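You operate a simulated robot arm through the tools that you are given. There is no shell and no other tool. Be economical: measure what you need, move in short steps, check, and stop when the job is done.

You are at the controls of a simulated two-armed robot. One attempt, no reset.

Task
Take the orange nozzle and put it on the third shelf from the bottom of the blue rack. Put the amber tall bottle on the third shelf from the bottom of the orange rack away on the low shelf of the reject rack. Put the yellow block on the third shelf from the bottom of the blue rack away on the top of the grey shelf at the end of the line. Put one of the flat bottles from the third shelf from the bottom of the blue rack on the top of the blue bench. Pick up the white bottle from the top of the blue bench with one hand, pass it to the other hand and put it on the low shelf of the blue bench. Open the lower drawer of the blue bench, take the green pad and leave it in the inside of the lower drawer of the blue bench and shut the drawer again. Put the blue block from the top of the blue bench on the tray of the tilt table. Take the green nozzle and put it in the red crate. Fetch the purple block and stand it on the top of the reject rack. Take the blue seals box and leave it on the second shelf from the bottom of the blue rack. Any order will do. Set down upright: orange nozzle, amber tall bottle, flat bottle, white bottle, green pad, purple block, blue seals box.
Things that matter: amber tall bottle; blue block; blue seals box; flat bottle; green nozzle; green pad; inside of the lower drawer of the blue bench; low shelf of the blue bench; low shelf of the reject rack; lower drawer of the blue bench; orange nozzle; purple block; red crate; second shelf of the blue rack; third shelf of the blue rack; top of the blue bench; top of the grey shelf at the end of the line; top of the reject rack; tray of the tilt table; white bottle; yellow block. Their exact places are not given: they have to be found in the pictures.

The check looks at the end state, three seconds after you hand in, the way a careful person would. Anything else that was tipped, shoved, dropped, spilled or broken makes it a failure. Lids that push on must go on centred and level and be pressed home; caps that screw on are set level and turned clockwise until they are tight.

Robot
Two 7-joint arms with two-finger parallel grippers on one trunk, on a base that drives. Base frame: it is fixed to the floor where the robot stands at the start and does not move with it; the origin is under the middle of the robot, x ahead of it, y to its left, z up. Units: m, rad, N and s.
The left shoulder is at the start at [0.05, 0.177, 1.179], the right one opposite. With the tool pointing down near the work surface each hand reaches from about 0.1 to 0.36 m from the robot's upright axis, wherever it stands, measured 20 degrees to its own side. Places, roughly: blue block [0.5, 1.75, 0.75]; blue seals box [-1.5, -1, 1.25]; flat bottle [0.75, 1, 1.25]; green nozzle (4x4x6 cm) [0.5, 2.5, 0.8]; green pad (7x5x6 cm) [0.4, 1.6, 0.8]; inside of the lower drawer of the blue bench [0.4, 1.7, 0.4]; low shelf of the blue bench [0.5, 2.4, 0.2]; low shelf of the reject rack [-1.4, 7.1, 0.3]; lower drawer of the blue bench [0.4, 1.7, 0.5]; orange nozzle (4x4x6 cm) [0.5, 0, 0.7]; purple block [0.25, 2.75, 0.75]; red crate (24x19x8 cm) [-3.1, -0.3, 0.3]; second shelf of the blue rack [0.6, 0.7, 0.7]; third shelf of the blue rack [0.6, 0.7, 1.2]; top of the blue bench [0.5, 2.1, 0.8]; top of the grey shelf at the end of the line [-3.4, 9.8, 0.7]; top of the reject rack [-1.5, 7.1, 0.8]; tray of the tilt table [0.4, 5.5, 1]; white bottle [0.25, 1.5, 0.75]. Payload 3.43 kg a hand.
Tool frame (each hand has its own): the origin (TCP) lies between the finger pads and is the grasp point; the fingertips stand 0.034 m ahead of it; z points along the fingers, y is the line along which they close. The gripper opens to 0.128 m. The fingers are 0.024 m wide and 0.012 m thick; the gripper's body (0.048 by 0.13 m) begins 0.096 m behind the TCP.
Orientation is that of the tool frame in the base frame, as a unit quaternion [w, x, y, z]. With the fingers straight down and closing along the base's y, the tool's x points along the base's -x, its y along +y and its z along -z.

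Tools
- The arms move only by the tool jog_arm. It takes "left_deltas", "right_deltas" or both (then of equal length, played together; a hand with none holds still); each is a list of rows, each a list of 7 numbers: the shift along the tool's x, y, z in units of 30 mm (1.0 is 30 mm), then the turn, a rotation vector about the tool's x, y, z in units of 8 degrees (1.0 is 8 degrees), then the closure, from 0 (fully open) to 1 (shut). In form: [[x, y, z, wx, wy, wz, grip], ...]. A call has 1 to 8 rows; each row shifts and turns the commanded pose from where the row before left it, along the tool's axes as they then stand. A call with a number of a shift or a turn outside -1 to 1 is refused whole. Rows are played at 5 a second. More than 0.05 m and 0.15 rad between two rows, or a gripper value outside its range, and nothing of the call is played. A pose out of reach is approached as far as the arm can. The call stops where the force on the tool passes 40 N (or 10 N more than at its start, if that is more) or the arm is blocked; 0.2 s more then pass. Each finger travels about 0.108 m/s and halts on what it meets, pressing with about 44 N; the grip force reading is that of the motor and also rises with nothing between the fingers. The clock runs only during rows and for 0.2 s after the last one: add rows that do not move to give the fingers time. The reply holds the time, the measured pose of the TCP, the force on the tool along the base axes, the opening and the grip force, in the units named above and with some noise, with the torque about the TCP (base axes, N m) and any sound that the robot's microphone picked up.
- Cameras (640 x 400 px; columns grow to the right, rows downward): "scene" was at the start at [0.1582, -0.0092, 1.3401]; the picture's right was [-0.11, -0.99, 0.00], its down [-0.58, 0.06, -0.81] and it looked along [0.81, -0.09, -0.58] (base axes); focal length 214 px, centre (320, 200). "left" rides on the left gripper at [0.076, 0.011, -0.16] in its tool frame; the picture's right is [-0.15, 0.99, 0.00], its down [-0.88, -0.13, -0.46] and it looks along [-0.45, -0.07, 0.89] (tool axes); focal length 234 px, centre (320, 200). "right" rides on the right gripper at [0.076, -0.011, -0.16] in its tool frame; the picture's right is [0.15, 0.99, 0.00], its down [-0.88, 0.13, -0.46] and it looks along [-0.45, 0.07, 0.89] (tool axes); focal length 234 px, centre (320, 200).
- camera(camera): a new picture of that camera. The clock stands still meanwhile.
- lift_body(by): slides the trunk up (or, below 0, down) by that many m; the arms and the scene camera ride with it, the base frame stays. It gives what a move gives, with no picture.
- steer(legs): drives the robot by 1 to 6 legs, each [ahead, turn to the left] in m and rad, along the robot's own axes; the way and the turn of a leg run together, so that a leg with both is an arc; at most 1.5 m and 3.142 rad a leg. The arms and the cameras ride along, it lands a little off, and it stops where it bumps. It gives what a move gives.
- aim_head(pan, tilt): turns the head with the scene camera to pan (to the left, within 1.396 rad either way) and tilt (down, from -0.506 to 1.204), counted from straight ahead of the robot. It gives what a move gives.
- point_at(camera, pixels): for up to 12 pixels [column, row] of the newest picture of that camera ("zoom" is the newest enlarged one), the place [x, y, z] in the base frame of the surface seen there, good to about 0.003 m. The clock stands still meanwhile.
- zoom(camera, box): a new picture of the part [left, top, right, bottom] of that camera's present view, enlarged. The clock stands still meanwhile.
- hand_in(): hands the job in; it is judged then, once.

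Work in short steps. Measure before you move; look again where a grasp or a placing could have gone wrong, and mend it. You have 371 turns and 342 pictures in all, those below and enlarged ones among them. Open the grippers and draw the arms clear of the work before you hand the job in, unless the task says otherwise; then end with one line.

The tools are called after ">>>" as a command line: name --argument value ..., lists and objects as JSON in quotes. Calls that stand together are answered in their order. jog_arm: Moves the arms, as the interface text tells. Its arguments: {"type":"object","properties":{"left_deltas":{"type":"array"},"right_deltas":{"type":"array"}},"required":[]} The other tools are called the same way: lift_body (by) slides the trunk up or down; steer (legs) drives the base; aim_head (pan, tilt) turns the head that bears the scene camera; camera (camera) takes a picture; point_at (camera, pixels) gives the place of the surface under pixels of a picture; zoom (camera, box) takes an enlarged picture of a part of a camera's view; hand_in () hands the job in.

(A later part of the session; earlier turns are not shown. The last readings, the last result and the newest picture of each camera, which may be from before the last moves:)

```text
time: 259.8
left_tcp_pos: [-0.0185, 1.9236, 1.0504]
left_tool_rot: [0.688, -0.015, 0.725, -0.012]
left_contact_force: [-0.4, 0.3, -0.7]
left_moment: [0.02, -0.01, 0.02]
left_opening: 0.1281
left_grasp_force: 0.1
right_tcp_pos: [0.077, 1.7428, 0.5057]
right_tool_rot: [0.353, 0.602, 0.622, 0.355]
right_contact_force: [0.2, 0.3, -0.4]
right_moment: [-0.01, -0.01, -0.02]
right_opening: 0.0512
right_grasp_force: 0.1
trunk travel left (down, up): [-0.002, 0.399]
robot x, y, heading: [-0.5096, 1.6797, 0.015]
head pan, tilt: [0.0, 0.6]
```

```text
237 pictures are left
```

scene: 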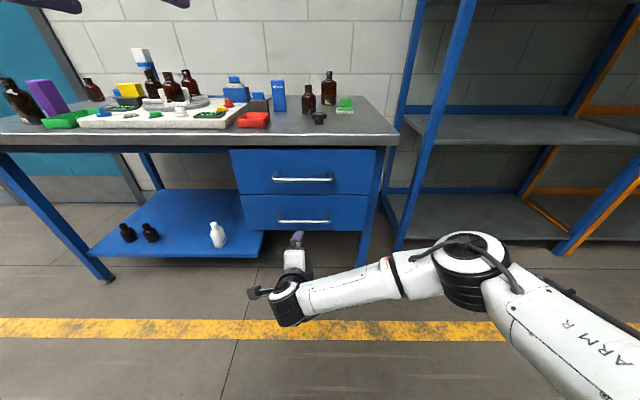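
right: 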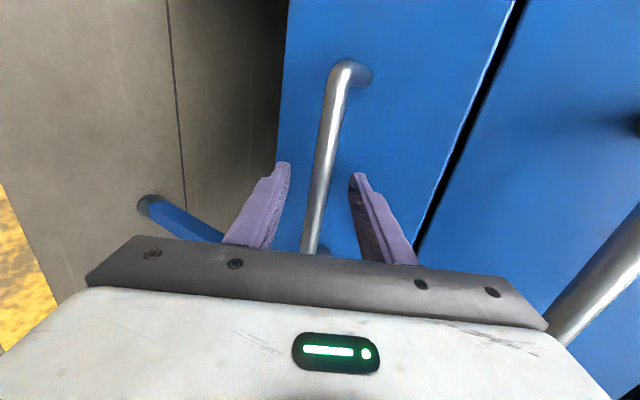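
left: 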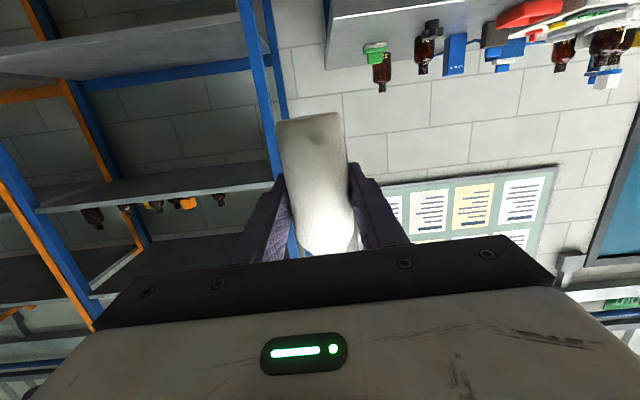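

The bar lies between the fingers. I close on it, then pull by driving back.

>>> jog_arm --right_deltas '[[0, 0, 0, 0, 0, 0, 0.8], [0, 0, 0, 0, 0, 0, 1], [0, 0, 0, 0, 0, 0, 1], [0, 0, 0, 0, 0, 0, 1]]'

>>> steer --legs '[[-0.13, 0], [-0.13, 0]]'

>>> camera --camera "scene"

```text
time: 260.8
left_tcp_pos: [-0.0179, 1.9234, 1.0513]
left_tool_rot: [0.688, -0.015, 0.725, -0.012]
left_contact_force: [-0.3, 0.2, 0.2]
left_moment: [0.0, 0.0, 0.01]
left_opening: 0.128
left_grasp_force: 0.1
right_tcp_pos: [0.0775, 1.7435, 0.5056]
right_tool_rot: [0.352, 0.603, 0.621, 0.357]
right_contact_force: [0.3, 1.1, 0.3]
right_moment: [1.06, -0.01, -0.61]
right_opening: 0.0158
right_grasp_force: 45.1
trunk travel left (down, up): [-0.002, 0.399]
robot x, y, heading: [-0.5073, 1.677, 0.006]
head pan, tilt: [0.0, 0.6]
```

```text
time: 262.9
left_tcp_pos: [-0.2819, 1.9214, 1.0509]
left_tool_rot: [0.688, -0.016, 0.726, -0.012]
left_contact_force: [0.3, 0.1, -0.4]
left_moment: [0.03, 0.0, -0.02]
left_opening: 0.1281
left_grasp_force: 0.1
right_tcp_pos: [-0.1859, 1.7431, 0.505]
right_tool_rot: [0.351, 0.602, 0.622, 0.357]
right_contact_force: [-0.8, 12.5, -0.7]
right_moment: [1.0, 0.03, -0.41]
right_opening: 0.0157
right_grasp_force: 45.0
trunk travel left (down, up): [-0.002, 0.399]
robot x, y, heading: [-0.768, 1.6766, 0.014]
head pan, tilt: [0.0, 0.6]
```

```text
236 pictures are left
```

scene: 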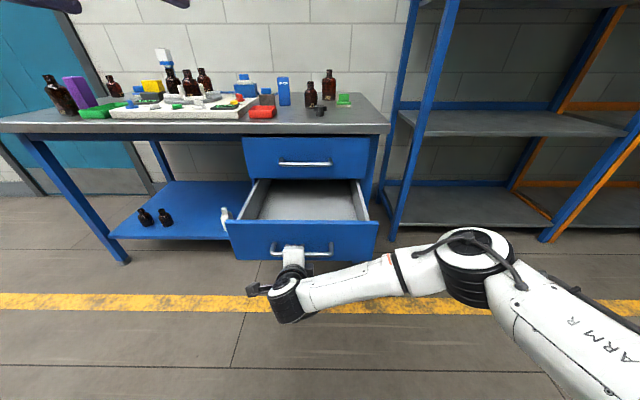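

The drawer is open about 0.26 m. I release the bar, back off a little, and measure the drawer's inside.

>>> jog_arm --right_deltas '[[0, 0, 0, 0, 0, 0, 0.7], [0, 0, 0, 0, 0, 0, 0.55], [0, 0, 0, 0, 0, 0, 0.55], [0, 0, -1, 0, 0, 0, 0.55], [0, 0, -1, 0, 0, 0, 0.55], [0, 0, -1, 0, 0, 0, 0.5], [0, 0, -1, 0, 0, 0, 0.3]]'

>>> point_at --camera "scene" --pixels '[[300, 190], [300, 212], [300, 218], [300, 223], [250, 215], [355, 215], [265, 185], [345, 185], [300, 230], [343, 99], [350, 100]]'

>>> zoom --camera "scene" --box '[210, 120, 390, 280]'

```text
time: 264.6
left_tcp_pos: [-0.2806, 1.9212, 1.0508]
left_tool_rot: [0.687, -0.015, 0.726, -0.013]
left_contact_force: [0.8, -0.4, -0.6]
left_moment: [-0.02, 0.0, 0.0]
left_opening: 0.1281
left_grasp_force: 0.0
right_tcp_pos: [-0.2924, 1.7409, 0.5659]
right_tool_rot: [0.352, 0.601, 0.622, 0.358]
right_contact_force: [0.8, -0.9, 0.3]
right_moment: [0.0, -0.04, -0.02]
right_opening: 0.0895
right_grasp_force: 0.1
trunk travel left (down, up): [-0.002, 0.399]
robot x, y, heading: [-0.7706, 1.679, 0.01]
head pan, tilt: [0.0, 0.6]
```

```text
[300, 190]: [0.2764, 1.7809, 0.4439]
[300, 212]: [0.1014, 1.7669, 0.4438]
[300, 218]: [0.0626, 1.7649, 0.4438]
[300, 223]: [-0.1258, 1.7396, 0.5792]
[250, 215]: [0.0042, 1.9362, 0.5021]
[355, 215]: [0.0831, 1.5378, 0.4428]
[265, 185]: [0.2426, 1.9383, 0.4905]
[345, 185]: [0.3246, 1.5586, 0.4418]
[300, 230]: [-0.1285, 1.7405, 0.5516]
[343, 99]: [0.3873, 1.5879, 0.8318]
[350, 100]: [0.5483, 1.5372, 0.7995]
```

```text
2.50 times, centred on (300, 200) of scene
```

zoom: 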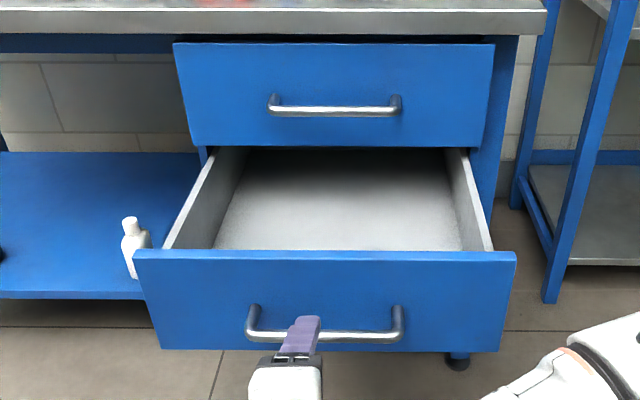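

The drawer floor is z 0.444, front panel top 0.579. So the base can come nearer for the pad, I push the drawer part-way shut with closed fingertips, leaving ~0.17 m open.

>>> jog_arm --right_deltas '[[0, 0, 0, 0, 0, 0, 0.8], [0, 0, 0, 0, 0, 0, 1], [0, 0, 0, 0, 0, 0, 1]]'

>>> steer --legs '[[0.225, 0]]'

>>> camera --camera "scene"

>>> point_at --camera "scene" --pixels '[[300, 215], [300, 225], [300, 235], [290, 240], [300, 205]]'

```text
time: 265.4
left_tcp_pos: [-0.2824, 1.9203, 1.0523]
left_tool_rot: [0.687, -0.016, 0.726, -0.013]
left_contact_force: [0.2, 0.7, -0.7]
left_moment: [-0.03, -0.02, -0.01]
left_opening: 0.1277
left_grasp_force: 0.0
right_tcp_pos: [-0.2921, 1.7403, 0.5659]
right_tool_rot: [0.352, 0.601, 0.622, 0.358]
right_contact_force: [-0.1, 0.1, 0.2]
right_moment: [0.02, 0.02, -0.01]
right_opening: 0.0003
right_grasp_force: 33.2
trunk travel left (down, up): [-0.002, 0.399]
robot x, y, heading: [-0.7705, 1.6701, 0.012]
head pan, tilt: [0.0, 0.6]
```

```text
time: 267.1
left_tcp_pos: [-0.0531, 1.9232, 1.0506]
left_tool_rot: [0.688, -0.016, 0.725, -0.011]
left_contact_force: [0.4, 0.2, -0.6]
left_moment: [0.02, -0.02, -0.04]
left_opening: 0.1281
left_grasp_force: 0.1
right_tcp_pos: [-0.0635, 1.7433, 0.5666]
right_tool_rot: [0.352, 0.601, 0.622, 0.358]
right_contact_force: [-0.3, 0.1, -0.6]
right_moment: [-0.02, 0.03, 0.01]
right_opening: 0.0
right_grasp_force: 32.8
trunk travel left (down, up): [-0.002, 0.399]
robot x, y, heading: [-0.5387, 1.6748, 0.015]
head pan, tilt: [0.0, 0.6]
```

```text
234 pictures are left
```

scene: 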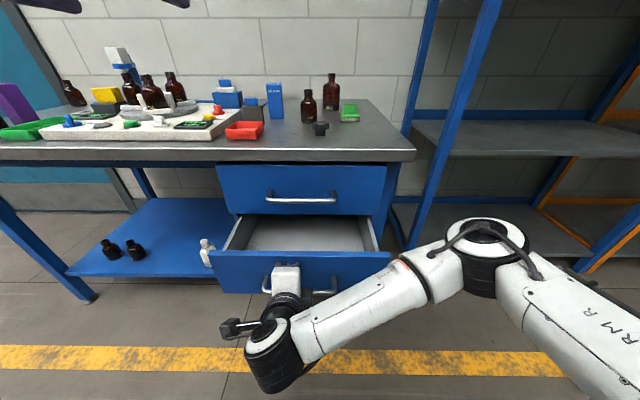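

```text
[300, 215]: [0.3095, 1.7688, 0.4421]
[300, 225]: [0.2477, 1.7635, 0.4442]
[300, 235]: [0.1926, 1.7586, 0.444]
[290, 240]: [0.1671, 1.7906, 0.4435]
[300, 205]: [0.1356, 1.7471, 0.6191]
```

Now I back off, raise the trunk, and reorient the right hand to near-vertical (roll back 90°, pitch to ~15°) to pick the pad.

>>> steer --legs '[[-0.12, 0]]'

>>> lift_body --by 0.36

>>> jog_arm --right_deltas '[[0, 0, 0, 0, 0, -1, 0.8], [0, 0, 0, 0, 0, -1, 0.6], [0, 0, 0, 0, 0, -1, 0.4], [0, 0, 0, 0, 0, -1, 0.4], [0, 0, 0, 0, 0, -1, 0.4], [0, 0, 0, 0, 0, -1, 0.4], [0, 0, 0, 0, 0, -1, 0.4], [0, 0, 0, 0, 0, -1, 0.4]]'

>>> jog_arm --right_deltas '[[0, 0, 0, 0, 0, -1, 0.4], [0, 0, 0, 0, 0, -1, 0.4], [0, 0, 0, 0, 0, -1, 0.4], [0, 0, 0, 0, 1, -0.25, 0.4], [0, 0, 0, 0, 1, 0, 0.4], [0, 0, 0, 0, 1, 0, 0.4], [0, 0, 0, 0, 1, 0, 0.4], [0, 0, 0, 0, 1, 0, 0.4]]'

>>> camera --camera "scene"

>>> camera --camera "right"

```text
time: 268.3
left_tcp_pos: [-0.1737, 1.923, 1.0506]
left_tool_rot: [0.688, -0.015, 0.725, -0.012]
left_contact_force: [-0.3, -0.5, -0.3]
left_moment: [0.0, -0.01, -0.02]
left_opening: 0.1279
left_grasp_force: 0.2
right_tcp_pos: [-0.1825, 1.7412, 0.5646]
right_tool_rot: [0.351, 0.601, 0.623, 0.357]
right_contact_force: [0.2, 0.2, 0.7]
right_moment: [0.02, -0.01, -0.01]
right_opening: 0.0001
right_grasp_force: 33.2
trunk travel left (down, up): [-0.002, 0.399]
robot x, y, heading: [-0.6607, 1.6741, 0.012]
head pan, tilt: [0.0, 0.6]
```

```text
time: 271.8
left_tcp_pos: [-0.172, 1.9228, 1.4111]
left_tool_rot: [0.688, -0.016, 0.726, -0.012]
left_contact_force: [0.3, -0.6, -0.2]
left_moment: [0.01, -0.01, 0.02]
left_opening: 0.128
left_grasp_force: 0.0
right_tcp_pos: [-0.1837, 1.7419, 0.9251]
right_tool_rot: [0.351, 0.601, 0.622, 0.359]
right_contact_force: [0.0, -1.4, -0.2]
right_moment: [-0.03, -0.02, 0.01]
right_opening: 0.0
right_grasp_force: 33.3
trunk travel left (down, up): [-0.362, 0.039]
robot x, y, heading: [-0.6614, 1.6764, 0.013]
head pan, tilt: [0.0, 0.6]
```

```text
time: 273.6
left_tcp_pos: [-0.1735, 1.9235, 1.4114]
left_tool_rot: [0.688, -0.015, 0.725, -0.012]
left_contact_force: [0.8, 0.1, 0.6]
left_moment: [0.01, 0.01, -0.01]
left_opening: 0.1282
left_grasp_force: 0.3
right_tcp_pos: [-0.184, 1.7419, 0.9259]
right_tool_rot: [0.487, 0.178, 0.847, 0.118]
right_contact_force: [0.0, -0.5, -0.2]
right_moment: [-0.02, -0.01, -0.03]
right_opening: 0.0768
right_grasp_force: 0.1
trunk travel left (down, up): [-0.362, 0.039]
robot x, y, heading: [-0.6592, 1.6742, 0.016]
head pan, tilt: [0.0, 0.6]
```

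```text
time: 275.4
left_tcp_pos: [-0.1717, 1.9228, 1.4108]
left_tool_rot: [0.688, -0.016, 0.725, -0.012]
left_contact_force: [0.1, -0.6, 0.3]
left_moment: [-0.04, 0.01, -0.04]
left_opening: 0.1282
left_grasp_force: 0.0
right_tcp_pos: [-0.1823, 1.7421, 0.9255]
right_tool_rot: [0.173, -0.017, 0.985, 0.002]
right_contact_force: [-0.7, 0.1, -0.2]
right_moment: [0.03, 0.01, -0.03]
right_opening: 0.0767
right_grasp_force: 0.0
trunk travel left (down, up): [-0.362, 0.039]
robot x, y, heading: [-0.6631, 1.6759, 0.011]
head pan, tilt: [0.0, 0.6]
```

```text
233 pictures are left
```

scene: 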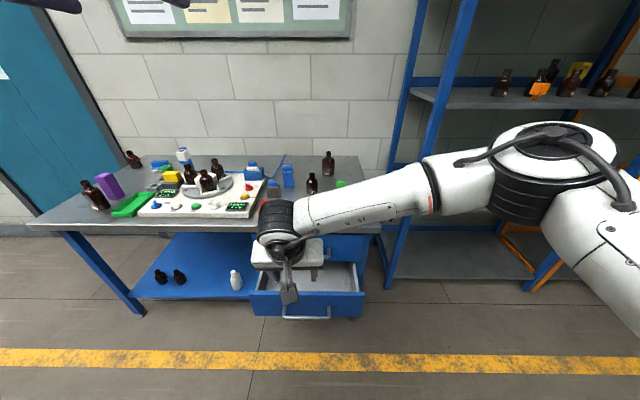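

```text
232 pictures are left
```

right: 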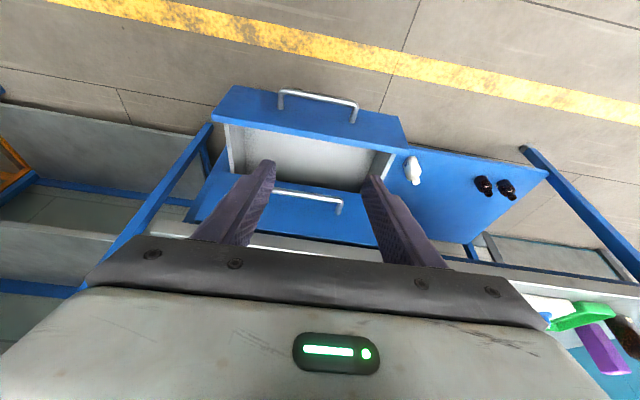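

The hand is at 20° from vertical. I shift it right 0.15 m and forward, then get a look at the pad.

>>> jog_arm --right_deltas '[[-0.94, -1, 0.342, 0, 0, 0, 0.4], [-0.94, -1, 0.342, 0, 0, 0, 0.4], [-0.94, -1, 0.342, 0, 0, 0, 0.4], [-0.94, -1, 0.342, 0, 0, 0, 0.4], [-0.94, -1, 0.342, 0, 0, 0, 0.4]]'

>>> steer --legs '[[0.28, 0]]'

>>> camera --camera "right"

>>> camera --camera "scene"

```text
time: 276.6
left_tcp_pos: [-0.1722, 1.9221, 1.4099]
left_tool_rot: [0.688, -0.016, 0.725, -0.011]
left_contact_force: [-0.5, -0.4, 0.7]
left_moment: [0.02, -0.01, 0.02]
left_opening: 0.1283
left_grasp_force: 0.2
right_tcp_pos: [-0.0296, 1.5941, 0.9253]
right_tool_rot: [0.174, -0.016, 0.985, 0.001]
right_contact_force: [1.4, -0.7, 0.5]
right_moment: [-0.01, 0.0, 0.03]
right_opening: 0.077
right_grasp_force: 0.1
trunk travel left (down, up): [-0.362, 0.039]
robot x, y, heading: [-0.6578, 1.6775, 0.012]
head pan, tilt: [0.0, 0.6]
```

```text
time: 278.6
left_tcp_pos: [0.1088, 1.9241, 1.411]
left_tool_rot: [0.688, -0.015, 0.726, -0.012]
left_contact_force: [-0.7, -0.5, -1.0]
left_moment: [-0.03, -0.05, 0.01]
left_opening: 0.1281
left_grasp_force: 0.1
right_tcp_pos: [0.251, 1.5961, 0.9262]
right_tool_rot: [0.175, -0.016, 0.984, 0.001]
right_contact_force: [0.5, 0.4, -0.3]
right_moment: [-0.02, 0.0, -0.01]
right_opening: 0.0766
right_grasp_force: 0.0
trunk travel left (down, up): [-0.362, 0.039]
robot x, y, heading: [-0.3789, 1.6788, 0.015]
head pan, tilt: [0.0, 0.6]
```

```text
231 pictures are left
```

right: 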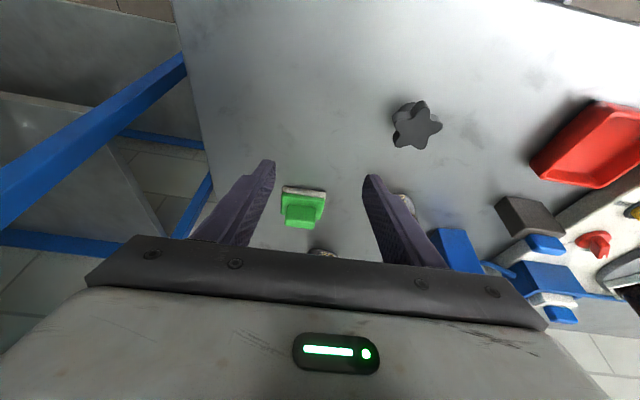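

```text
230 pictures are left
```

scene: 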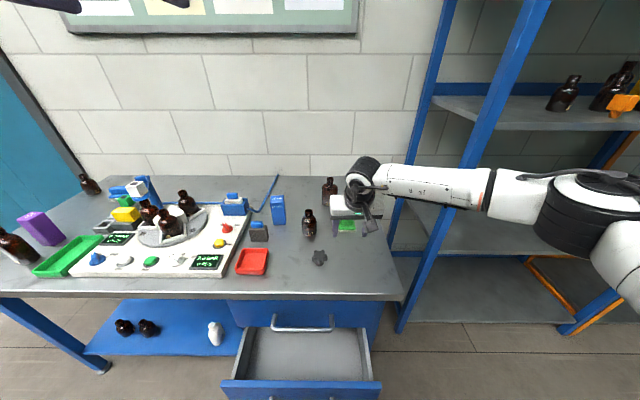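

I zoom on the pad in the right camera and measure its knob.

>>> zoom --camera "right" --box '[264, 170, 344, 250]'

>>> point_at --camera "zoom" --pixels '[[180, 290], [340, 300], [180, 220], [350, 225], [260, 260], [260, 320], [300, 345], [150, 300], [400, 200], [130, 190]]'

```text
5.00 times, centred on (304, 210) of right
```

zoom: 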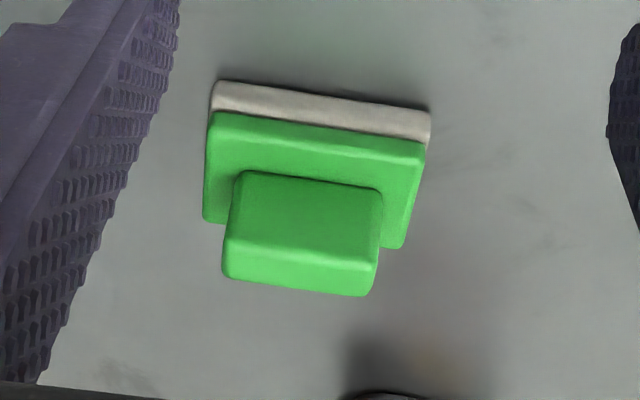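

```text
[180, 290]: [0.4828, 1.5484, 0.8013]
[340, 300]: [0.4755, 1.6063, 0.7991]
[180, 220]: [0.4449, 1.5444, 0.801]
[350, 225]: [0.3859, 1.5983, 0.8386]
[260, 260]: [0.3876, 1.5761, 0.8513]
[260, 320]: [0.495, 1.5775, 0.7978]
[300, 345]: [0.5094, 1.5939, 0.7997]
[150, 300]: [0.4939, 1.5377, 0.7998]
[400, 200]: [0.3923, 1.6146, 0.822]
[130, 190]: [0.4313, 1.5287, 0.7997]
```

The knob is ~39 mm wide centred at y 1.587, x≈0.398, z 0.822–0.857. I drive 0.13 m and re-measure before descending.

>>> jog_arm --right_deltas '[[0, -0.3, 0, 0, 0, 0, 0.3]]'

>>> steer --legs '[[0.135, 0]]'

>>> camera --camera "right"

```text
time: 279.0
left_tcp_pos: [0.1085, 1.9246, 1.4112]
left_tool_rot: [0.688, -0.015, 0.725, -0.012]
left_contact_force: [-0.3, -0.1, -0.2]
left_moment: [0.0, -0.04, 0.02]
left_opening: 0.128
left_grasp_force: 0.1
right_tcp_pos: [0.2508, 1.5858, 0.9264]
right_tool_rot: [0.176, -0.016, 0.984, 0.001]
right_contact_force: [0.9, -0.7, -0.1]
right_moment: [-0.03, -0.02, -0.04]
right_opening: 0.0897
right_grasp_force: 0.0
trunk travel left (down, up): [-0.362, 0.039]
robot x, y, heading: [-0.3806, 1.6773, 0.012]
head pan, tilt: [0.0, 0.6]
```

```text
time: 280.3
left_tcp_pos: [0.2413, 1.9258, 1.4105]
left_tool_rot: [0.687, -0.015, 0.726, -0.013]
left_contact_force: [-0.3, 0.6, 0.1]
left_moment: [0.0, -0.01, 0.0]
left_opening: 0.128
left_grasp_force: 0.1
right_tcp_pos: [0.3842, 1.5866, 0.9262]
right_tool_rot: [0.176, -0.015, 0.984, 0.0]
right_contact_force: [0.2, 0.6, -0.4]
right_moment: [0.04, 0.0, 0.04]
right_opening: 0.0899
right_grasp_force: 0.0
trunk travel left (down, up): [-0.362, 0.039]
robot x, y, heading: [-0.2489, 1.6815, 0.012]
head pan, tilt: [0.0, 0.6]
```

```text
228 pictures are left
```

right: 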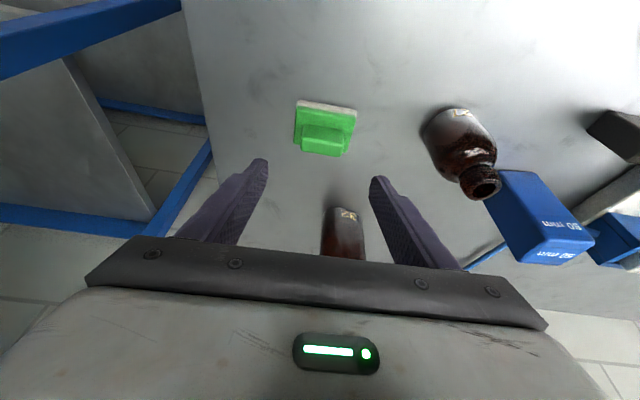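

Clear. I descend 64 mm (14 mm forward) over the knob.

>>> jog_arm --right_deltas '[[0.29, 0, 0.7, 0, 0, 0, 0.4], [0, 0, 0.7, 0, 0, 0, 0.4], [0, 0, 0.75, 0, 0, 0, 0.4], [0, 0, 0, 0, 0, 0, 0.4]]'

>>> zoom --camera "right" --box '[200, 80, 440, 280]'

```text
time: 281.3
left_tcp_pos: [0.239, 1.9255, 1.4112]
left_tool_rot: [0.688, -0.014, 0.725, -0.013]
left_contact_force: [0.8, -0.1, 0.3]
left_moment: [0.0, -0.05, 0.0]
left_opening: 0.1278
left_grasp_force: 0.0
right_tcp_pos: [0.3958, 1.5875, 0.8648]
right_tool_rot: [0.176, -0.015, 0.984, 0.0]
right_contact_force: [-0.2, -0.1, 0.5]
right_moment: [-0.02, -0.01, -0.01]
right_opening: 0.0769
right_grasp_force: 0.1
trunk travel left (down, up): [-0.362, 0.039]
robot x, y, heading: [-0.2487, 1.6738, 0.005]
head pan, tilt: [0.0, 0.6]
```

```text
2.00 times, centred on (320, 180) of right
```

zoom: 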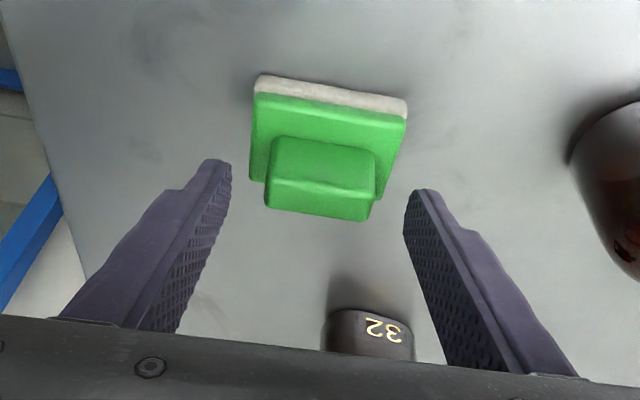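

The tips bracket the knob as computed. Close and lift.

>>> jog_arm --right_deltas '[[0.1, 0, 0.05, 0, 0, 0, 0.5], [0, 0, 0, 0, 0, 0, 0.7], [0, 0, 0, 0, 0, 0, 1], [0, 0, 0, 0, 0, 0, 1]]'

>>> lift_body --by 0.035

>>> jog_arm --right_deltas '[[-0.342, 0, -0.94, 0, 0, 0, 1], [-0.342, 0, -0.94, 0, 0, 0, 1], [-0.342, 0, -0.94, 0, 0, 0, 1]]'

>>> zoom --camera "right" --box '[200, 80, 440, 280]'

```text
time: 282.3
left_tcp_pos: [0.2405, 1.9257, 1.4109]
left_tool_rot: [0.688, -0.014, 0.725, -0.013]
left_contact_force: [-0.7, -0.5, -1.1]
left_moment: [0.01, -0.01, 0.01]
left_opening: 0.128
left_grasp_force: 0.0
right_tcp_pos: [0.3925, 1.5893, 0.8605]
right_tool_rot: [0.176, -0.015, 0.984, 0.0]
right_contact_force: [0.4, 0.4, 1.4]
right_moment: [-0.01, -0.03, -0.02]
right_opening: 0.0432
right_grasp_force: 44.3
trunk travel left (down, up): [-0.362, 0.039]
robot x, y, heading: [-0.248, 1.6773, 0.006]
head pan, tilt: [0.0, 0.6]
```

```text
time: 283.1
left_tcp_pos: [0.2408, 1.9249, 1.446]
left_tool_rot: [0.688, -0.014, 0.725, -0.012]
left_contact_force: [0.0, 0.6, 0.3]
left_moment: [-0.03, 0.03, -0.04]
left_opening: 0.128
left_grasp_force: 0.1
right_tcp_pos: [0.3939, 1.5867, 0.8956]
right_tool_rot: [0.176, -0.015, 0.984, 0.0]
right_contact_force: [-0.2, -0.3, -0.8]
right_moment: [0.0, 0.03, 0.0]
right_opening: 0.0431
right_grasp_force: 43.8
trunk travel left (down, up): [-0.397, 0.004]
robot x, y, heading: [-0.2471, 1.6798, 0.005]
head pan, tilt: [0.0, 0.6]
```

```text
time: 283.9
left_tcp_pos: [0.2398, 1.9255, 1.4447]
left_tool_rot: [0.689, -0.014, 0.725, -0.013]
left_contact_force: [0.1, 0.0, -0.5]
left_moment: [0.02, 0.02, 0.0]
left_opening: 0.1279
left_grasp_force: 0.2
right_tcp_pos: [0.3915, 1.5891, 0.9872]
right_tool_rot: [0.175, -0.015, 0.984, 0.0]
right_contact_force: [0.1, 0.0, -0.1]
right_moment: [-0.01, -0.01, 0.01]
right_opening: 0.043
right_grasp_force: 43.7
trunk travel left (down, up): [-0.397, 0.004]
robot x, y, heading: [-0.2482, 1.6783, 0.009]
head pan, tilt: [0.0, 0.6]
```

```text
2.00 times, centred on (320, 180) of right
```

zoom: 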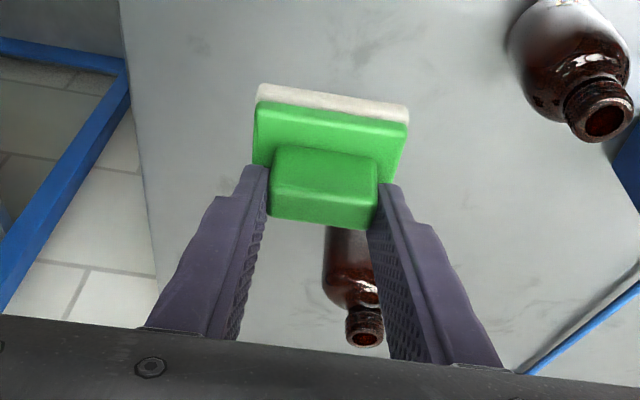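

Pad held; its bottom is 60 mm under the TCP. I back up 0.34 m, shift left 0.12 m, and look at the open drawer from the hand.

>>> steer --legs '[[-0.345, 0]]'

>>> jog_arm --right_deltas '[[0, 1, 0, 0, 0, 0, 1], [0, 1, 0, 0, 0, 0, 1], [0, 1, 0, 0, 0, 0, 1], [0, 1, 0, 0, 0, 0, 1]]'

>>> lift_body --by -0.25

>>> camera --camera "right"

>>> camera --camera "scene"

```text
time: 286.1
left_tcp_pos: [-0.1068, 1.9235, 1.4464]
left_tool_rot: [0.688, -0.014, 0.725, -0.013]
left_contact_force: [-0.4, -0.6, 0.0]
left_moment: [0.0, 0.02, 0.0]
left_opening: 0.1283
left_grasp_force: 0.0
right_tcp_pos: [0.0461, 1.5888, 0.9859]
right_tool_rot: [0.176, -0.016, 0.984, 0.0]
right_contact_force: [-0.4, -0.3, -0.1]
right_moment: [0.0, -0.01, 0.02]
right_opening: 0.0426
right_grasp_force: 43.9
trunk travel left (down, up): [-0.397, 0.004]
robot x, y, heading: [-0.5971, 1.6754, 0.017]
head pan, tilt: [0.0, 0.6]
```

```text
time: 287.1
left_tcp_pos: [-0.1068, 1.923, 1.4465]
left_tool_rot: [0.688, -0.016, 0.725, -0.012]
left_contact_force: [0.3, 0.1, -0.1]
left_moment: [-0.03, -0.03, 0.0]
left_opening: 0.128
left_grasp_force: 0.1
right_tcp_pos: [0.0434, 1.7063, 0.9849]
right_tool_rot: [0.176, -0.017, 0.984, 0.001]
right_contact_force: [-0.4, 0.0, 0.9]
right_moment: [0.01, -0.02, 0.01]
right_opening: 0.0427
right_grasp_force: 43.9
trunk travel left (down, up): [-0.397, 0.004]
robot x, y, heading: [-0.5973, 1.6758, 0.012]
head pan, tilt: [0.0, 0.6]
```

```text
time: 289.7
left_tcp_pos: [-0.1059, 1.9231, 1.1958]
left_tool_rot: [0.688, -0.015, 0.725, -0.012]
left_contact_force: [0.2, -0.3, 0.2]
left_moment: [0.02, 0.0, -0.01]
left_opening: 0.1282
left_grasp_force: 0.1
right_tcp_pos: [0.0426, 1.7076, 0.7362]
right_tool_rot: [0.175, -0.016, 0.984, 0.0]
right_contact_force: [0.0, 0.4, -0.9]
right_moment: [0.0, 0.02, 0.01]
right_opening: 0.0427
right_grasp_force: 44.0
trunk travel left (down, up): [-0.147, 0.254]
robot x, y, heading: [-0.5922, 1.6756, 0.014]
head pan, tilt: [0.0, 0.6]
```

```text
225 pictures are left
```

right: 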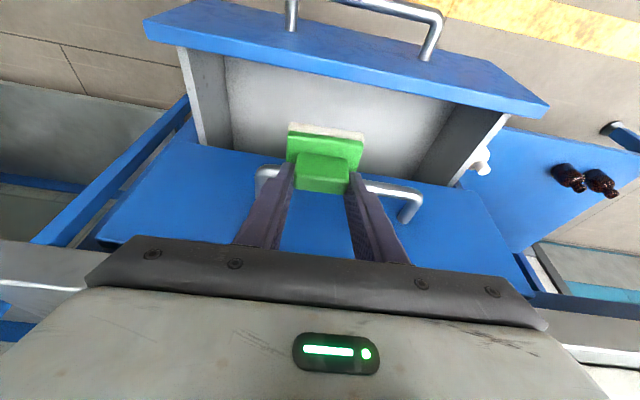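

```text
224 pictures are left
```

scene: 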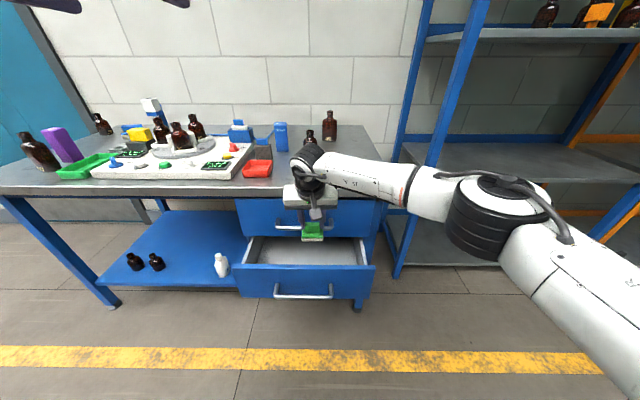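

I measure the drawer walls and upper handle relative to the pad before lowering.

>>> point_at --camera "right" --pixels '[[330, 60], [330, 45], [330, 82], [340, 110], [375, 188], [270, 168], [326, 128], [300, 150], [215, 110], [470, 125]]'

```text
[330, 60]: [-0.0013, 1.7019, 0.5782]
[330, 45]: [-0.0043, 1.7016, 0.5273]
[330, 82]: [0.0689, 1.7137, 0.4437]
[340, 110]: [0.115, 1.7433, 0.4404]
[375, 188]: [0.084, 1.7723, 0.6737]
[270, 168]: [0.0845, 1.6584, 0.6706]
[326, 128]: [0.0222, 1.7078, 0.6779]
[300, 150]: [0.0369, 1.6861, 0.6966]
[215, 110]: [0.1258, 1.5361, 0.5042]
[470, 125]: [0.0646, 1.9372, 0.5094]
```

The drawer is open only 0.14 m, and the upper handle is too close here. Left of the upper handle (y>1.84) there is free room, so I shift the base 0.18 m left and place the pad at about (0.058, 1.885).

>>> lift_body --by 0.1

>>> steer --legs '[[-0.23, 0], [0, 1.557], [0.178, 0], [0, -1.571], [0.2, 0]]'

>>> camera --camera "right"

```text
time: 291.0
left_tcp_pos: [-0.1056, 1.9236, 1.2959]
left_tool_rot: [0.688, -0.015, 0.726, -0.013]
left_contact_force: [-0.5, -0.3, 0.2]
left_moment: [-0.01, 0.0, 0.03]
left_opening: 0.1278
left_grasp_force: 0.0
right_tcp_pos: [0.042, 1.7077, 0.8356]
right_tool_rot: [0.176, -0.017, 0.984, 0.001]
right_contact_force: [0.4, -0.1, -0.2]
right_moment: [0.02, -0.03, 0.0]
right_opening: 0.0426
right_grasp_force: 43.8
trunk travel left (down, up): [-0.247, 0.154]
robot x, y, heading: [-0.5946, 1.677, 0.015]
head pan, tilt: [0.0, 0.6]
```

```text
time: 302.6
left_tcp_pos: [-0.1235, 2.0667, 1.2976]
left_tool_rot: [0.688, 0.002, 0.726, -0.029]
left_contact_force: [1.2, -0.3, 0.0]
left_moment: [0.04, 0.0, -0.01]
left_opening: 0.1278
left_grasp_force: 0.0
right_tcp_pos: [0.0158, 1.8448, 0.8353]
right_tool_rot: [0.176, 0.007, 0.984, -0.003]
right_contact_force: [0.4, 0.0, -1.3]
right_moment: [0.02, 0.03, -0.04]
right_opening: 0.0429
right_grasp_force: 43.6
trunk travel left (down, up): [-0.247, 0.154]
robot x, y, heading: [-0.6242, 1.8428, -0.034]
head pan, tilt: [0.0, 0.6]
```

```text
223 pictures are left
```

right: 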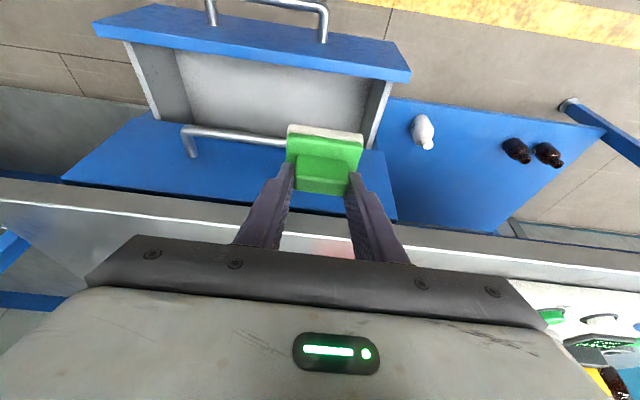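

Small corrections: straighten the heading, shift ~20 mm left, advance ~40 mm, then lower to just above the drawer.

>>> steer --legs '[[0, 0.034], [0.042, 0]]'

>>> jog_arm --right_deltas '[[0, 0.6, 0, 0, 0, 0, 1]]'

>>> lift_body --by -0.1

>>> camera --camera "right"

>>> point_at --camera "right" --pixels '[[330, 128], [290, 130], [362, 140], [280, 150], [390, 100], [375, 130], [300, 60]]'

```text
time: 303.9
left_tcp_pos: [-0.0889, 2.0831, 1.2953]
left_tool_rot: [0.688, -0.01, 0.726, -0.017]
left_contact_force: [-0.2, 0.2, -0.9]
left_moment: [-0.05, -0.02, -0.01]
left_opening: 0.128
left_grasp_force: 0.0
right_tcp_pos: [0.0559, 1.8654, 0.8359]
right_tool_rot: [0.175, -0.009, 0.985, -0.001]
right_contact_force: [0.8, 0.6, -1.1]
right_moment: [0.0, 0.01, 0.01]
right_opening: 0.0427
right_grasp_force: 43.8
trunk travel left (down, up): [-0.247, 0.154]
robot x, y, heading: [-0.5831, 1.8455, -0.007]
head pan, tilt: [0.0, 0.6]
```

```text
time: 304.3
left_tcp_pos: [-0.0908, 2.0843, 1.2961]
left_tool_rot: [0.688, -0.01, 0.725, -0.017]
left_contact_force: [-0.4, 0.2, 0.5]
left_moment: [-0.02, 0.01, -0.01]
left_opening: 0.1281
left_grasp_force: 0.0
right_tcp_pos: [0.0542, 1.8835, 0.8352]
right_tool_rot: [0.176, -0.009, 0.984, -0.001]
right_contact_force: [-1.1, -0.8, -1.0]
right_moment: [0.01, 0.02, -0.02]
right_opening: 0.0429
right_grasp_force: 43.7
trunk travel left (down, up): [-0.247, 0.154]
robot x, y, heading: [-0.5822, 1.8475, 0.002]
head pan, tilt: [0.0, 0.6]
```

```text
time: 305.6
left_tcp_pos: [-0.0915, 2.083, 1.1969]
left_tool_rot: [0.688, -0.01, 0.726, -0.017]
left_contact_force: [-0.2, 1.0, -0.1]
left_moment: [-0.02, 0.02, 0.0]
left_opening: 0.1282
left_grasp_force: 0.1
right_tcp_pos: [0.0543, 1.8823, 0.7361]
right_tool_rot: [0.175, -0.01, 0.985, -0.001]
right_contact_force: [0.4, 0.6, -1.2]
right_moment: [0.0, 0.0, -0.03]
right_opening: 0.0432
right_grasp_force: 44.1
trunk travel left (down, up): [-0.147, 0.254]
robot x, y, heading: [-0.5824, 1.8446, -0.007]
head pan, tilt: [0.0, 0.6]
```

```text
222 pictures are left
```

right: 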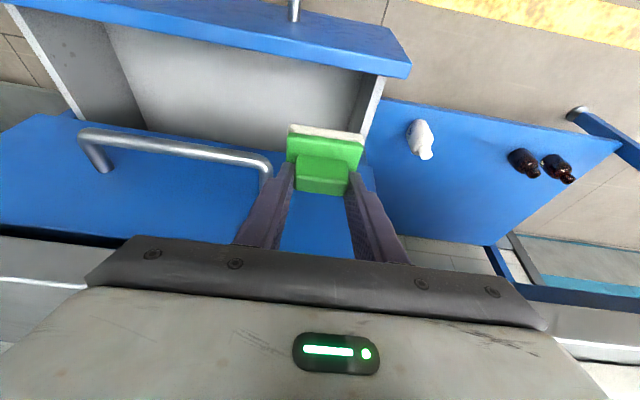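

```text
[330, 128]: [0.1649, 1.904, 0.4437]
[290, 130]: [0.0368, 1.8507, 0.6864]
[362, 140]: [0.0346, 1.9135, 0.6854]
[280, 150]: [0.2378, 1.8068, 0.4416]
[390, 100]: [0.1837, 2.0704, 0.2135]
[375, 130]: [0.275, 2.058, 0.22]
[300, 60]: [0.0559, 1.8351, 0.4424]
```

Clearances are ~2 cm all round. I lower with the trunk 0.145 m and then the arm.

>>> lift_body --by -0.145

>>> jog_arm --right_deltas '[[0.342, 0, 0.94, 0, 0, 0, 1], [0.342, 0, 0.94, 0, 0, 0, 1]]'

>>> camera --camera "right"

>>> camera --camera "scene"

```text
time: 307.3
left_tcp_pos: [-0.093, 2.0845, 1.0516]
left_tool_rot: [0.688, -0.01, 0.725, -0.016]
left_contact_force: [-0.1, 0.7, 0.3]
left_moment: [0.0, 0.01, 0.0]
left_opening: 0.1283
left_grasp_force: 0.0
right_tcp_pos: [0.0545, 1.8823, 0.5917]
right_tool_rot: [0.176, -0.009, 0.984, -0.001]
right_contact_force: [-0.7, -0.7, -0.4]
right_moment: [0.02, 0.04, 0.0]
right_opening: 0.0426
right_grasp_force: 44.6
trunk travel left (down, up): [-0.002, 0.399]
robot x, y, heading: [-0.5813, 1.8437, 0.002]
head pan, tilt: [0.0, 0.6]
```

```text
time: 307.9
left_tcp_pos: [-0.0919, 2.0843, 1.0515]
left_tool_rot: [0.688, -0.01, 0.725, -0.017]
left_contact_force: [-1.0, 0.0, 1.0]
left_moment: [-0.01, -0.04, 0.01]
left_opening: 0.1281
left_grasp_force: 0.0
right_tcp_pos: [0.0531, 1.8822, 0.5291]
right_tool_rot: [0.176, -0.01, 0.984, -0.001]
right_contact_force: [0.1, 0.1, -0.1]
right_moment: [-0.03, 0.0, 0.0]
right_opening: 0.0429
right_grasp_force: 44.1
trunk travel left (down, up): [-0.002, 0.399]
robot x, y, heading: [-0.586, 1.8454, -0.003]
head pan, tilt: [0.0, 0.6]
```

```text
221 pictures are left
```

right: 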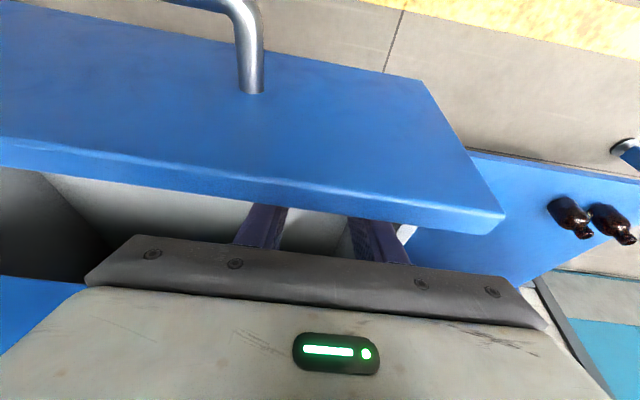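

```text
220 pictures are left
```

scene: 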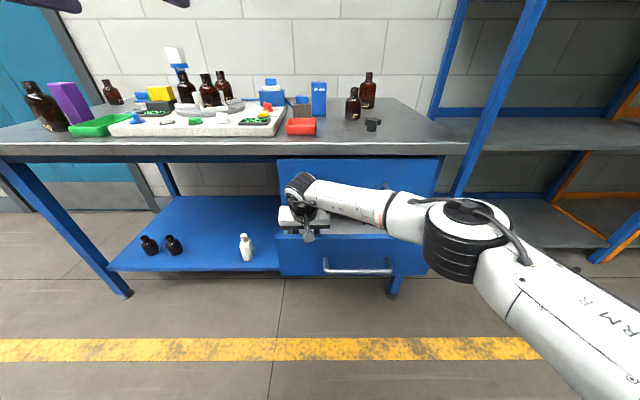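

Lower the last ~22 mm in steps, watching force.

>>> jog_arm --right_deltas '[[0.2, 0, 0.55, 0, 0, 0, 1], [0.04, 0, 0.1, 0, 0, 0, 1], [0, 0, 0, 0, 0, 0, 1]]'

>>> jog_arm --right_deltas '[[0.03, 0, 0.08, 0, 0, 0, 1], [0, 0, 0, 0, 0, 0, 1]]'

>>> jog_arm --right_deltas '[[0.03, 0, 0.06, 0, 0, 0, 1], [0, 0, 0, 0, 0, 0, 1]]'

```text
time: 308.7
left_tcp_pos: [-0.0921, 2.0845, 1.0521]
left_tool_rot: [0.689, -0.011, 0.725, -0.016]
left_contact_force: [0.3, -0.3, 0.4]
left_moment: [0.03, 0.0, -0.01]
left_opening: 0.1276
left_grasp_force: 0.1
right_tcp_pos: [0.0551, 1.8823, 0.5087]
right_tool_rot: [0.175, -0.008, 0.984, -0.001]
right_contact_force: [1.9, -1.1, -0.3]
right_moment: [0.07, 0.1, 0.0]
right_opening: 0.0428
right_grasp_force: 44.1
trunk travel left (down, up): [-0.002, 0.399]
robot x, y, heading: [-0.585, 1.8439, -0.002]
head pan, tilt: [0.0, 0.6]
```

```text
time: 309.3
left_tcp_pos: [-0.0913, 2.0836, 1.0508]
left_tool_rot: [0.688, -0.009, 0.725, -0.017]
left_contact_force: [-1.0, 0.1, 0.5]
left_moment: [0.0, -0.01, -0.04]
left_opening: 0.1281
left_grasp_force: 0.0
right_tcp_pos: [0.0544, 1.8833, 0.5075]
right_tool_rot: [0.176, -0.01, 0.984, -0.001]
right_contact_force: [0.2, -0.2, -0.3]
right_moment: [0.05, 0.1, -0.04]
right_opening: 0.0426
right_grasp_force: 43.4
trunk travel left (down, up): [-0.002, 0.399]
robot x, y, heading: [-0.5776, 1.8458, -0.002]
head pan, tilt: [0.0, 0.6]
```

```text
time: 309.9
left_tcp_pos: [-0.0903, 2.0837, 1.0519]
left_tool_rot: [0.688, -0.01, 0.725, -0.017]
left_contact_force: [0.3, -0.3, 0.1]
left_moment: [0.03, 0.0, 0.03]
left_opening: 0.1281
left_grasp_force: 0.1
right_tcp_pos: [0.0556, 1.8816, 0.504]
right_tool_rot: [0.176, -0.01, 0.984, -0.001]
right_contact_force: [0.9, 0.3, 1.2]
right_moment: [0.03, 0.11, -0.07]
right_opening: 0.0429
right_grasp_force: 44.5
trunk travel left (down, up): [-0.002, 0.399]
robot x, y, heading: [-0.5837, 1.8432, 0.003]
head pan, tilt: [0.0, 0.6]
```

At the floor height. One tiny step more, then open gently and rise straight along the tool axis.

>>> jog_arm --right_deltas '[[0.02, 0, 0.05, 0, 0, 0, 1], [0, 0, 0, 0, 0, 0, 0.85], [0, 0, 0, 0, 0, 0, 0.55], [0, 0, 0, 0, 0, 0, 0.5], [0, 0, -1, 0, 0, 0, 0.5], [0, 0, -1, 0, 0, 0, 0.5], [0, 0, -1, 0, 0, 0, 0.5], [0, 0, -1, 0, 0, 0, 0.5]]'

>>> lift_body --by 0.2

>>> camera --camera "right"

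```text
time: 311.7
left_tcp_pos: [-0.0907, 2.0835, 1.0512]
left_tool_rot: [0.688, -0.011, 0.725, -0.016]
left_contact_force: [0.8, 0.7, -0.1]
left_moment: [0.02, 0.01, 0.01]
left_opening: 0.1281
left_grasp_force: 0.0
right_tcp_pos: [0.0122, 1.8821, 0.6142]
right_tool_rot: [0.175, -0.009, 0.984, 0.0]
right_contact_force: [0.6, 0.3, -0.5]
right_moment: [0.02, 0.03, 0.0]
right_opening: 0.0638
right_grasp_force: 0.0
trunk travel left (down, up): [-0.002, 0.399]
robot x, y, heading: [-0.5825, 1.8457, -0.003]
head pan, tilt: [0.0, 0.6]
```

```text
time: 313.9
left_tcp_pos: [-0.0905, 2.0843, 1.2518]
left_tool_rot: [0.688, -0.01, 0.725, -0.017]
left_contact_force: [-0.2, 0.6, -0.4]
left_moment: [0.0, -0.02, -0.04]
left_opening: 0.1278
left_grasp_force: 0.0
right_tcp_pos: [0.0147, 1.8816, 0.8143]
right_tool_rot: [0.175, -0.009, 0.984, -0.002]
right_contact_force: [0.5, 0.6, -0.1]
right_moment: [-0.03, -0.02, 0.04]
right_opening: 0.0641
right_grasp_force: 0.0
trunk travel left (down, up): [-0.202, 0.199]
robot x, y, heading: [-0.5804, 1.8438, 0.001]
head pan, tilt: [0.0, 0.6]
```

```text
219 pictures are left
```

right: 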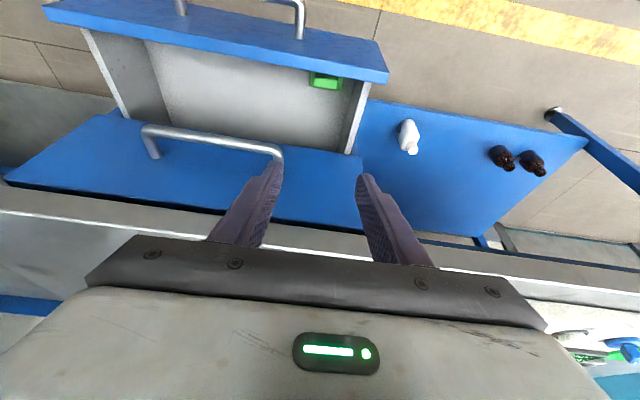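

The pad stands in the drawer. To push it shut I back off, pitch the hand to ~60°, close the fingers and centre it on the drawer front.

>>> steer --legs '[[-0.22, 0]]'

>>> jog_arm --right_deltas '[[0, -0.9, 0, 0, -1, 0, 0.7], [0, -0.9, 0, 0, -1, 0, 1], [0, -0.9, 0, 0, -1, 0, 1], [0, -0.9, 0, 0, -1, 0, 1], [0, -0.9, 0, 0, -1, 0, 1]]'

>>> lift_body --by -0.2

>>> camera --camera "scene"

```text
time: 315.6
left_tcp_pos: [-0.3093, 2.0848, 1.2512]
left_tool_rot: [0.688, -0.009, 0.725, -0.018]
left_contact_force: [-0.1, -0.2, -0.1]
left_moment: [-0.03, -0.01, 0.01]
left_opening: 0.1278
left_grasp_force: 0.0
right_tcp_pos: [-0.206, 1.8817, 0.8157]
right_tool_rot: [0.176, -0.009, 0.984, -0.002]
right_contact_force: [-0.3, -0.6, 0.7]
right_moment: [0.01, -0.02, 0.0]
right_opening: 0.0644
right_grasp_force: 0.0
trunk travel left (down, up): [-0.202, 0.199]
robot x, y, heading: [-0.7991, 1.8442, -0.008]
head pan, tilt: [0.0, 0.6]
```

```text
time: 316.8
left_tcp_pos: [-0.3091, 2.0829, 1.2514]
left_tool_rot: [0.689, -0.008, 0.725, -0.018]
left_contact_force: [-0.3, -0.2, -0.2]
left_moment: [0.04, 0.0, 0.02]
left_opening: 0.128
left_grasp_force: 0.0
right_tcp_pos: [-0.2045, 1.7465, 0.8156]
right_tool_rot: [0.503, -0.009, 0.864, 0.003]
right_contact_force: [-0.7, 0.4, 0.0]
right_moment: [-0.02, 0.0, -0.04]
right_opening: 0.0004
right_grasp_force: 33.1
trunk travel left (down, up): [-0.202, 0.199]
robot x, y, heading: [-0.8018, 1.8442, -0.005]
head pan, tilt: [0.0, 0.6]
```

```text
time: 318.9
left_tcp_pos: [-0.3094, 2.0844, 1.0512]
left_tool_rot: [0.688, -0.01, 0.726, -0.018]
left_contact_force: [-0.1, 0.2, -0.7]
left_moment: [0.03, 0.01, -0.01]
left_opening: 0.1279
left_grasp_force: 0.1
right_tcp_pos: [-0.2032, 1.7482, 0.6157]
right_tool_rot: [0.501, -0.009, 0.865, 0.002]
right_contact_force: [-0.4, 0.3, -0.8]
right_moment: [-0.01, -0.02, 0.0]
right_opening: 0.0001
right_grasp_force: 32.2
trunk travel left (down, up): [-0.002, 0.399]
robot x, y, heading: [-0.7994, 1.8438, -0.006]
head pan, tilt: [0.0, 0.6]
```

```text
218 pictures are left
```

scene: 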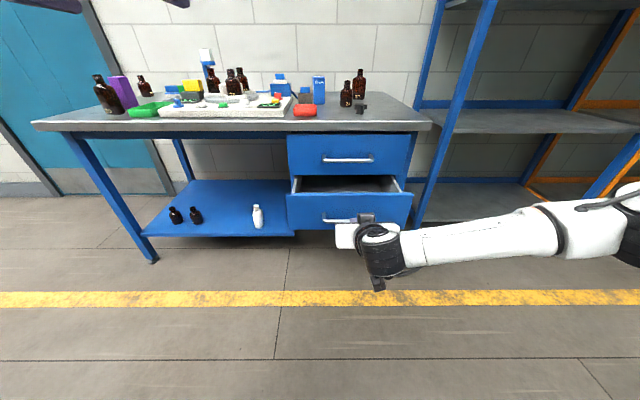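

Lower 50 mm so the tips meet the front panel, then drive forward to push the drawer shut.

>>> jog_arm --right_deltas '[[0.72, 0, 0.42, 0, 0, 0, 1], [0.72, 0, 0.42, 0, 0, 0, 1]]'

>>> steer --legs '[[0.29, 0], [0.03, 0]]'

>>> camera --camera "scene"

>>> camera --camera "right"

```text
time: 319.5
left_tcp_pos: [-0.3094, 2.0842, 1.0509]
left_tool_rot: [0.688, -0.01, 0.725, -0.017]
left_contact_force: [0.8, -0.7, -1.1]
left_moment: [-0.02, 0.01, 0.0]
left_opening: 0.128
left_grasp_force: 0.0
right_tcp_pos: [-0.2039, 1.7466, 0.564]
right_tool_rot: [0.501, -0.008, 0.865, 0.001]
right_contact_force: [0.5, 1.2, 0.2]
right_moment: [-0.01, -0.01, 0.0]
right_opening: 0.0
right_grasp_force: 32.9
trunk travel left (down, up): [-0.002, 0.399]
robot x, y, heading: [-0.801, 1.8472, -0.002]
head pan, tilt: [0.0, 0.6]
```

```text
time: 322.0
left_tcp_pos: [0.0003, 2.0841, 1.0513]
left_tool_rot: [0.688, -0.01, 0.725, -0.017]
left_contact_force: [-0.6, 0.2, -0.6]
left_moment: [0.0, 0.01, -0.01]
left_opening: 0.1278
left_grasp_force: 0.2
right_tcp_pos: [0.0991, 1.7507, 0.5599]
right_tool_rot: [0.494, -0.012, 0.869, 0.005]
right_contact_force: [-1.7, 1.1, 1.2]
right_moment: [0.0, 0.02, 0.0]
right_opening: 0.0
right_grasp_force: 33.1
trunk travel left (down, up): [-0.002, 0.399]
robot x, y, heading: [-0.4892, 1.8442, -0.008]
head pan, tilt: [0.0, 0.6]
stopped in leg 2: the force on the tool passed its limit (the readings are from after the stop); the commanded pose is now the measured one
```

```text
217 pictures are left
```

scene: 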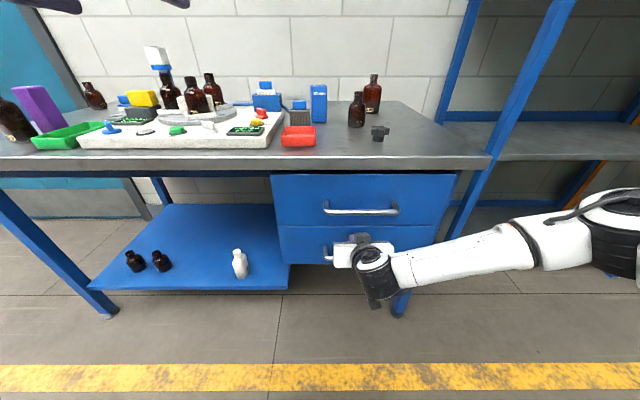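

```text
216 pictures are left
```

right: 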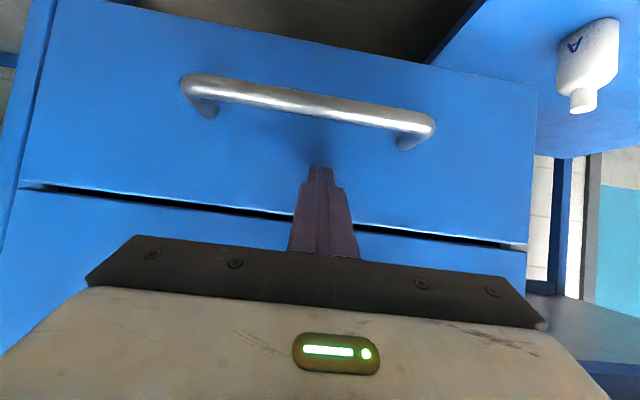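

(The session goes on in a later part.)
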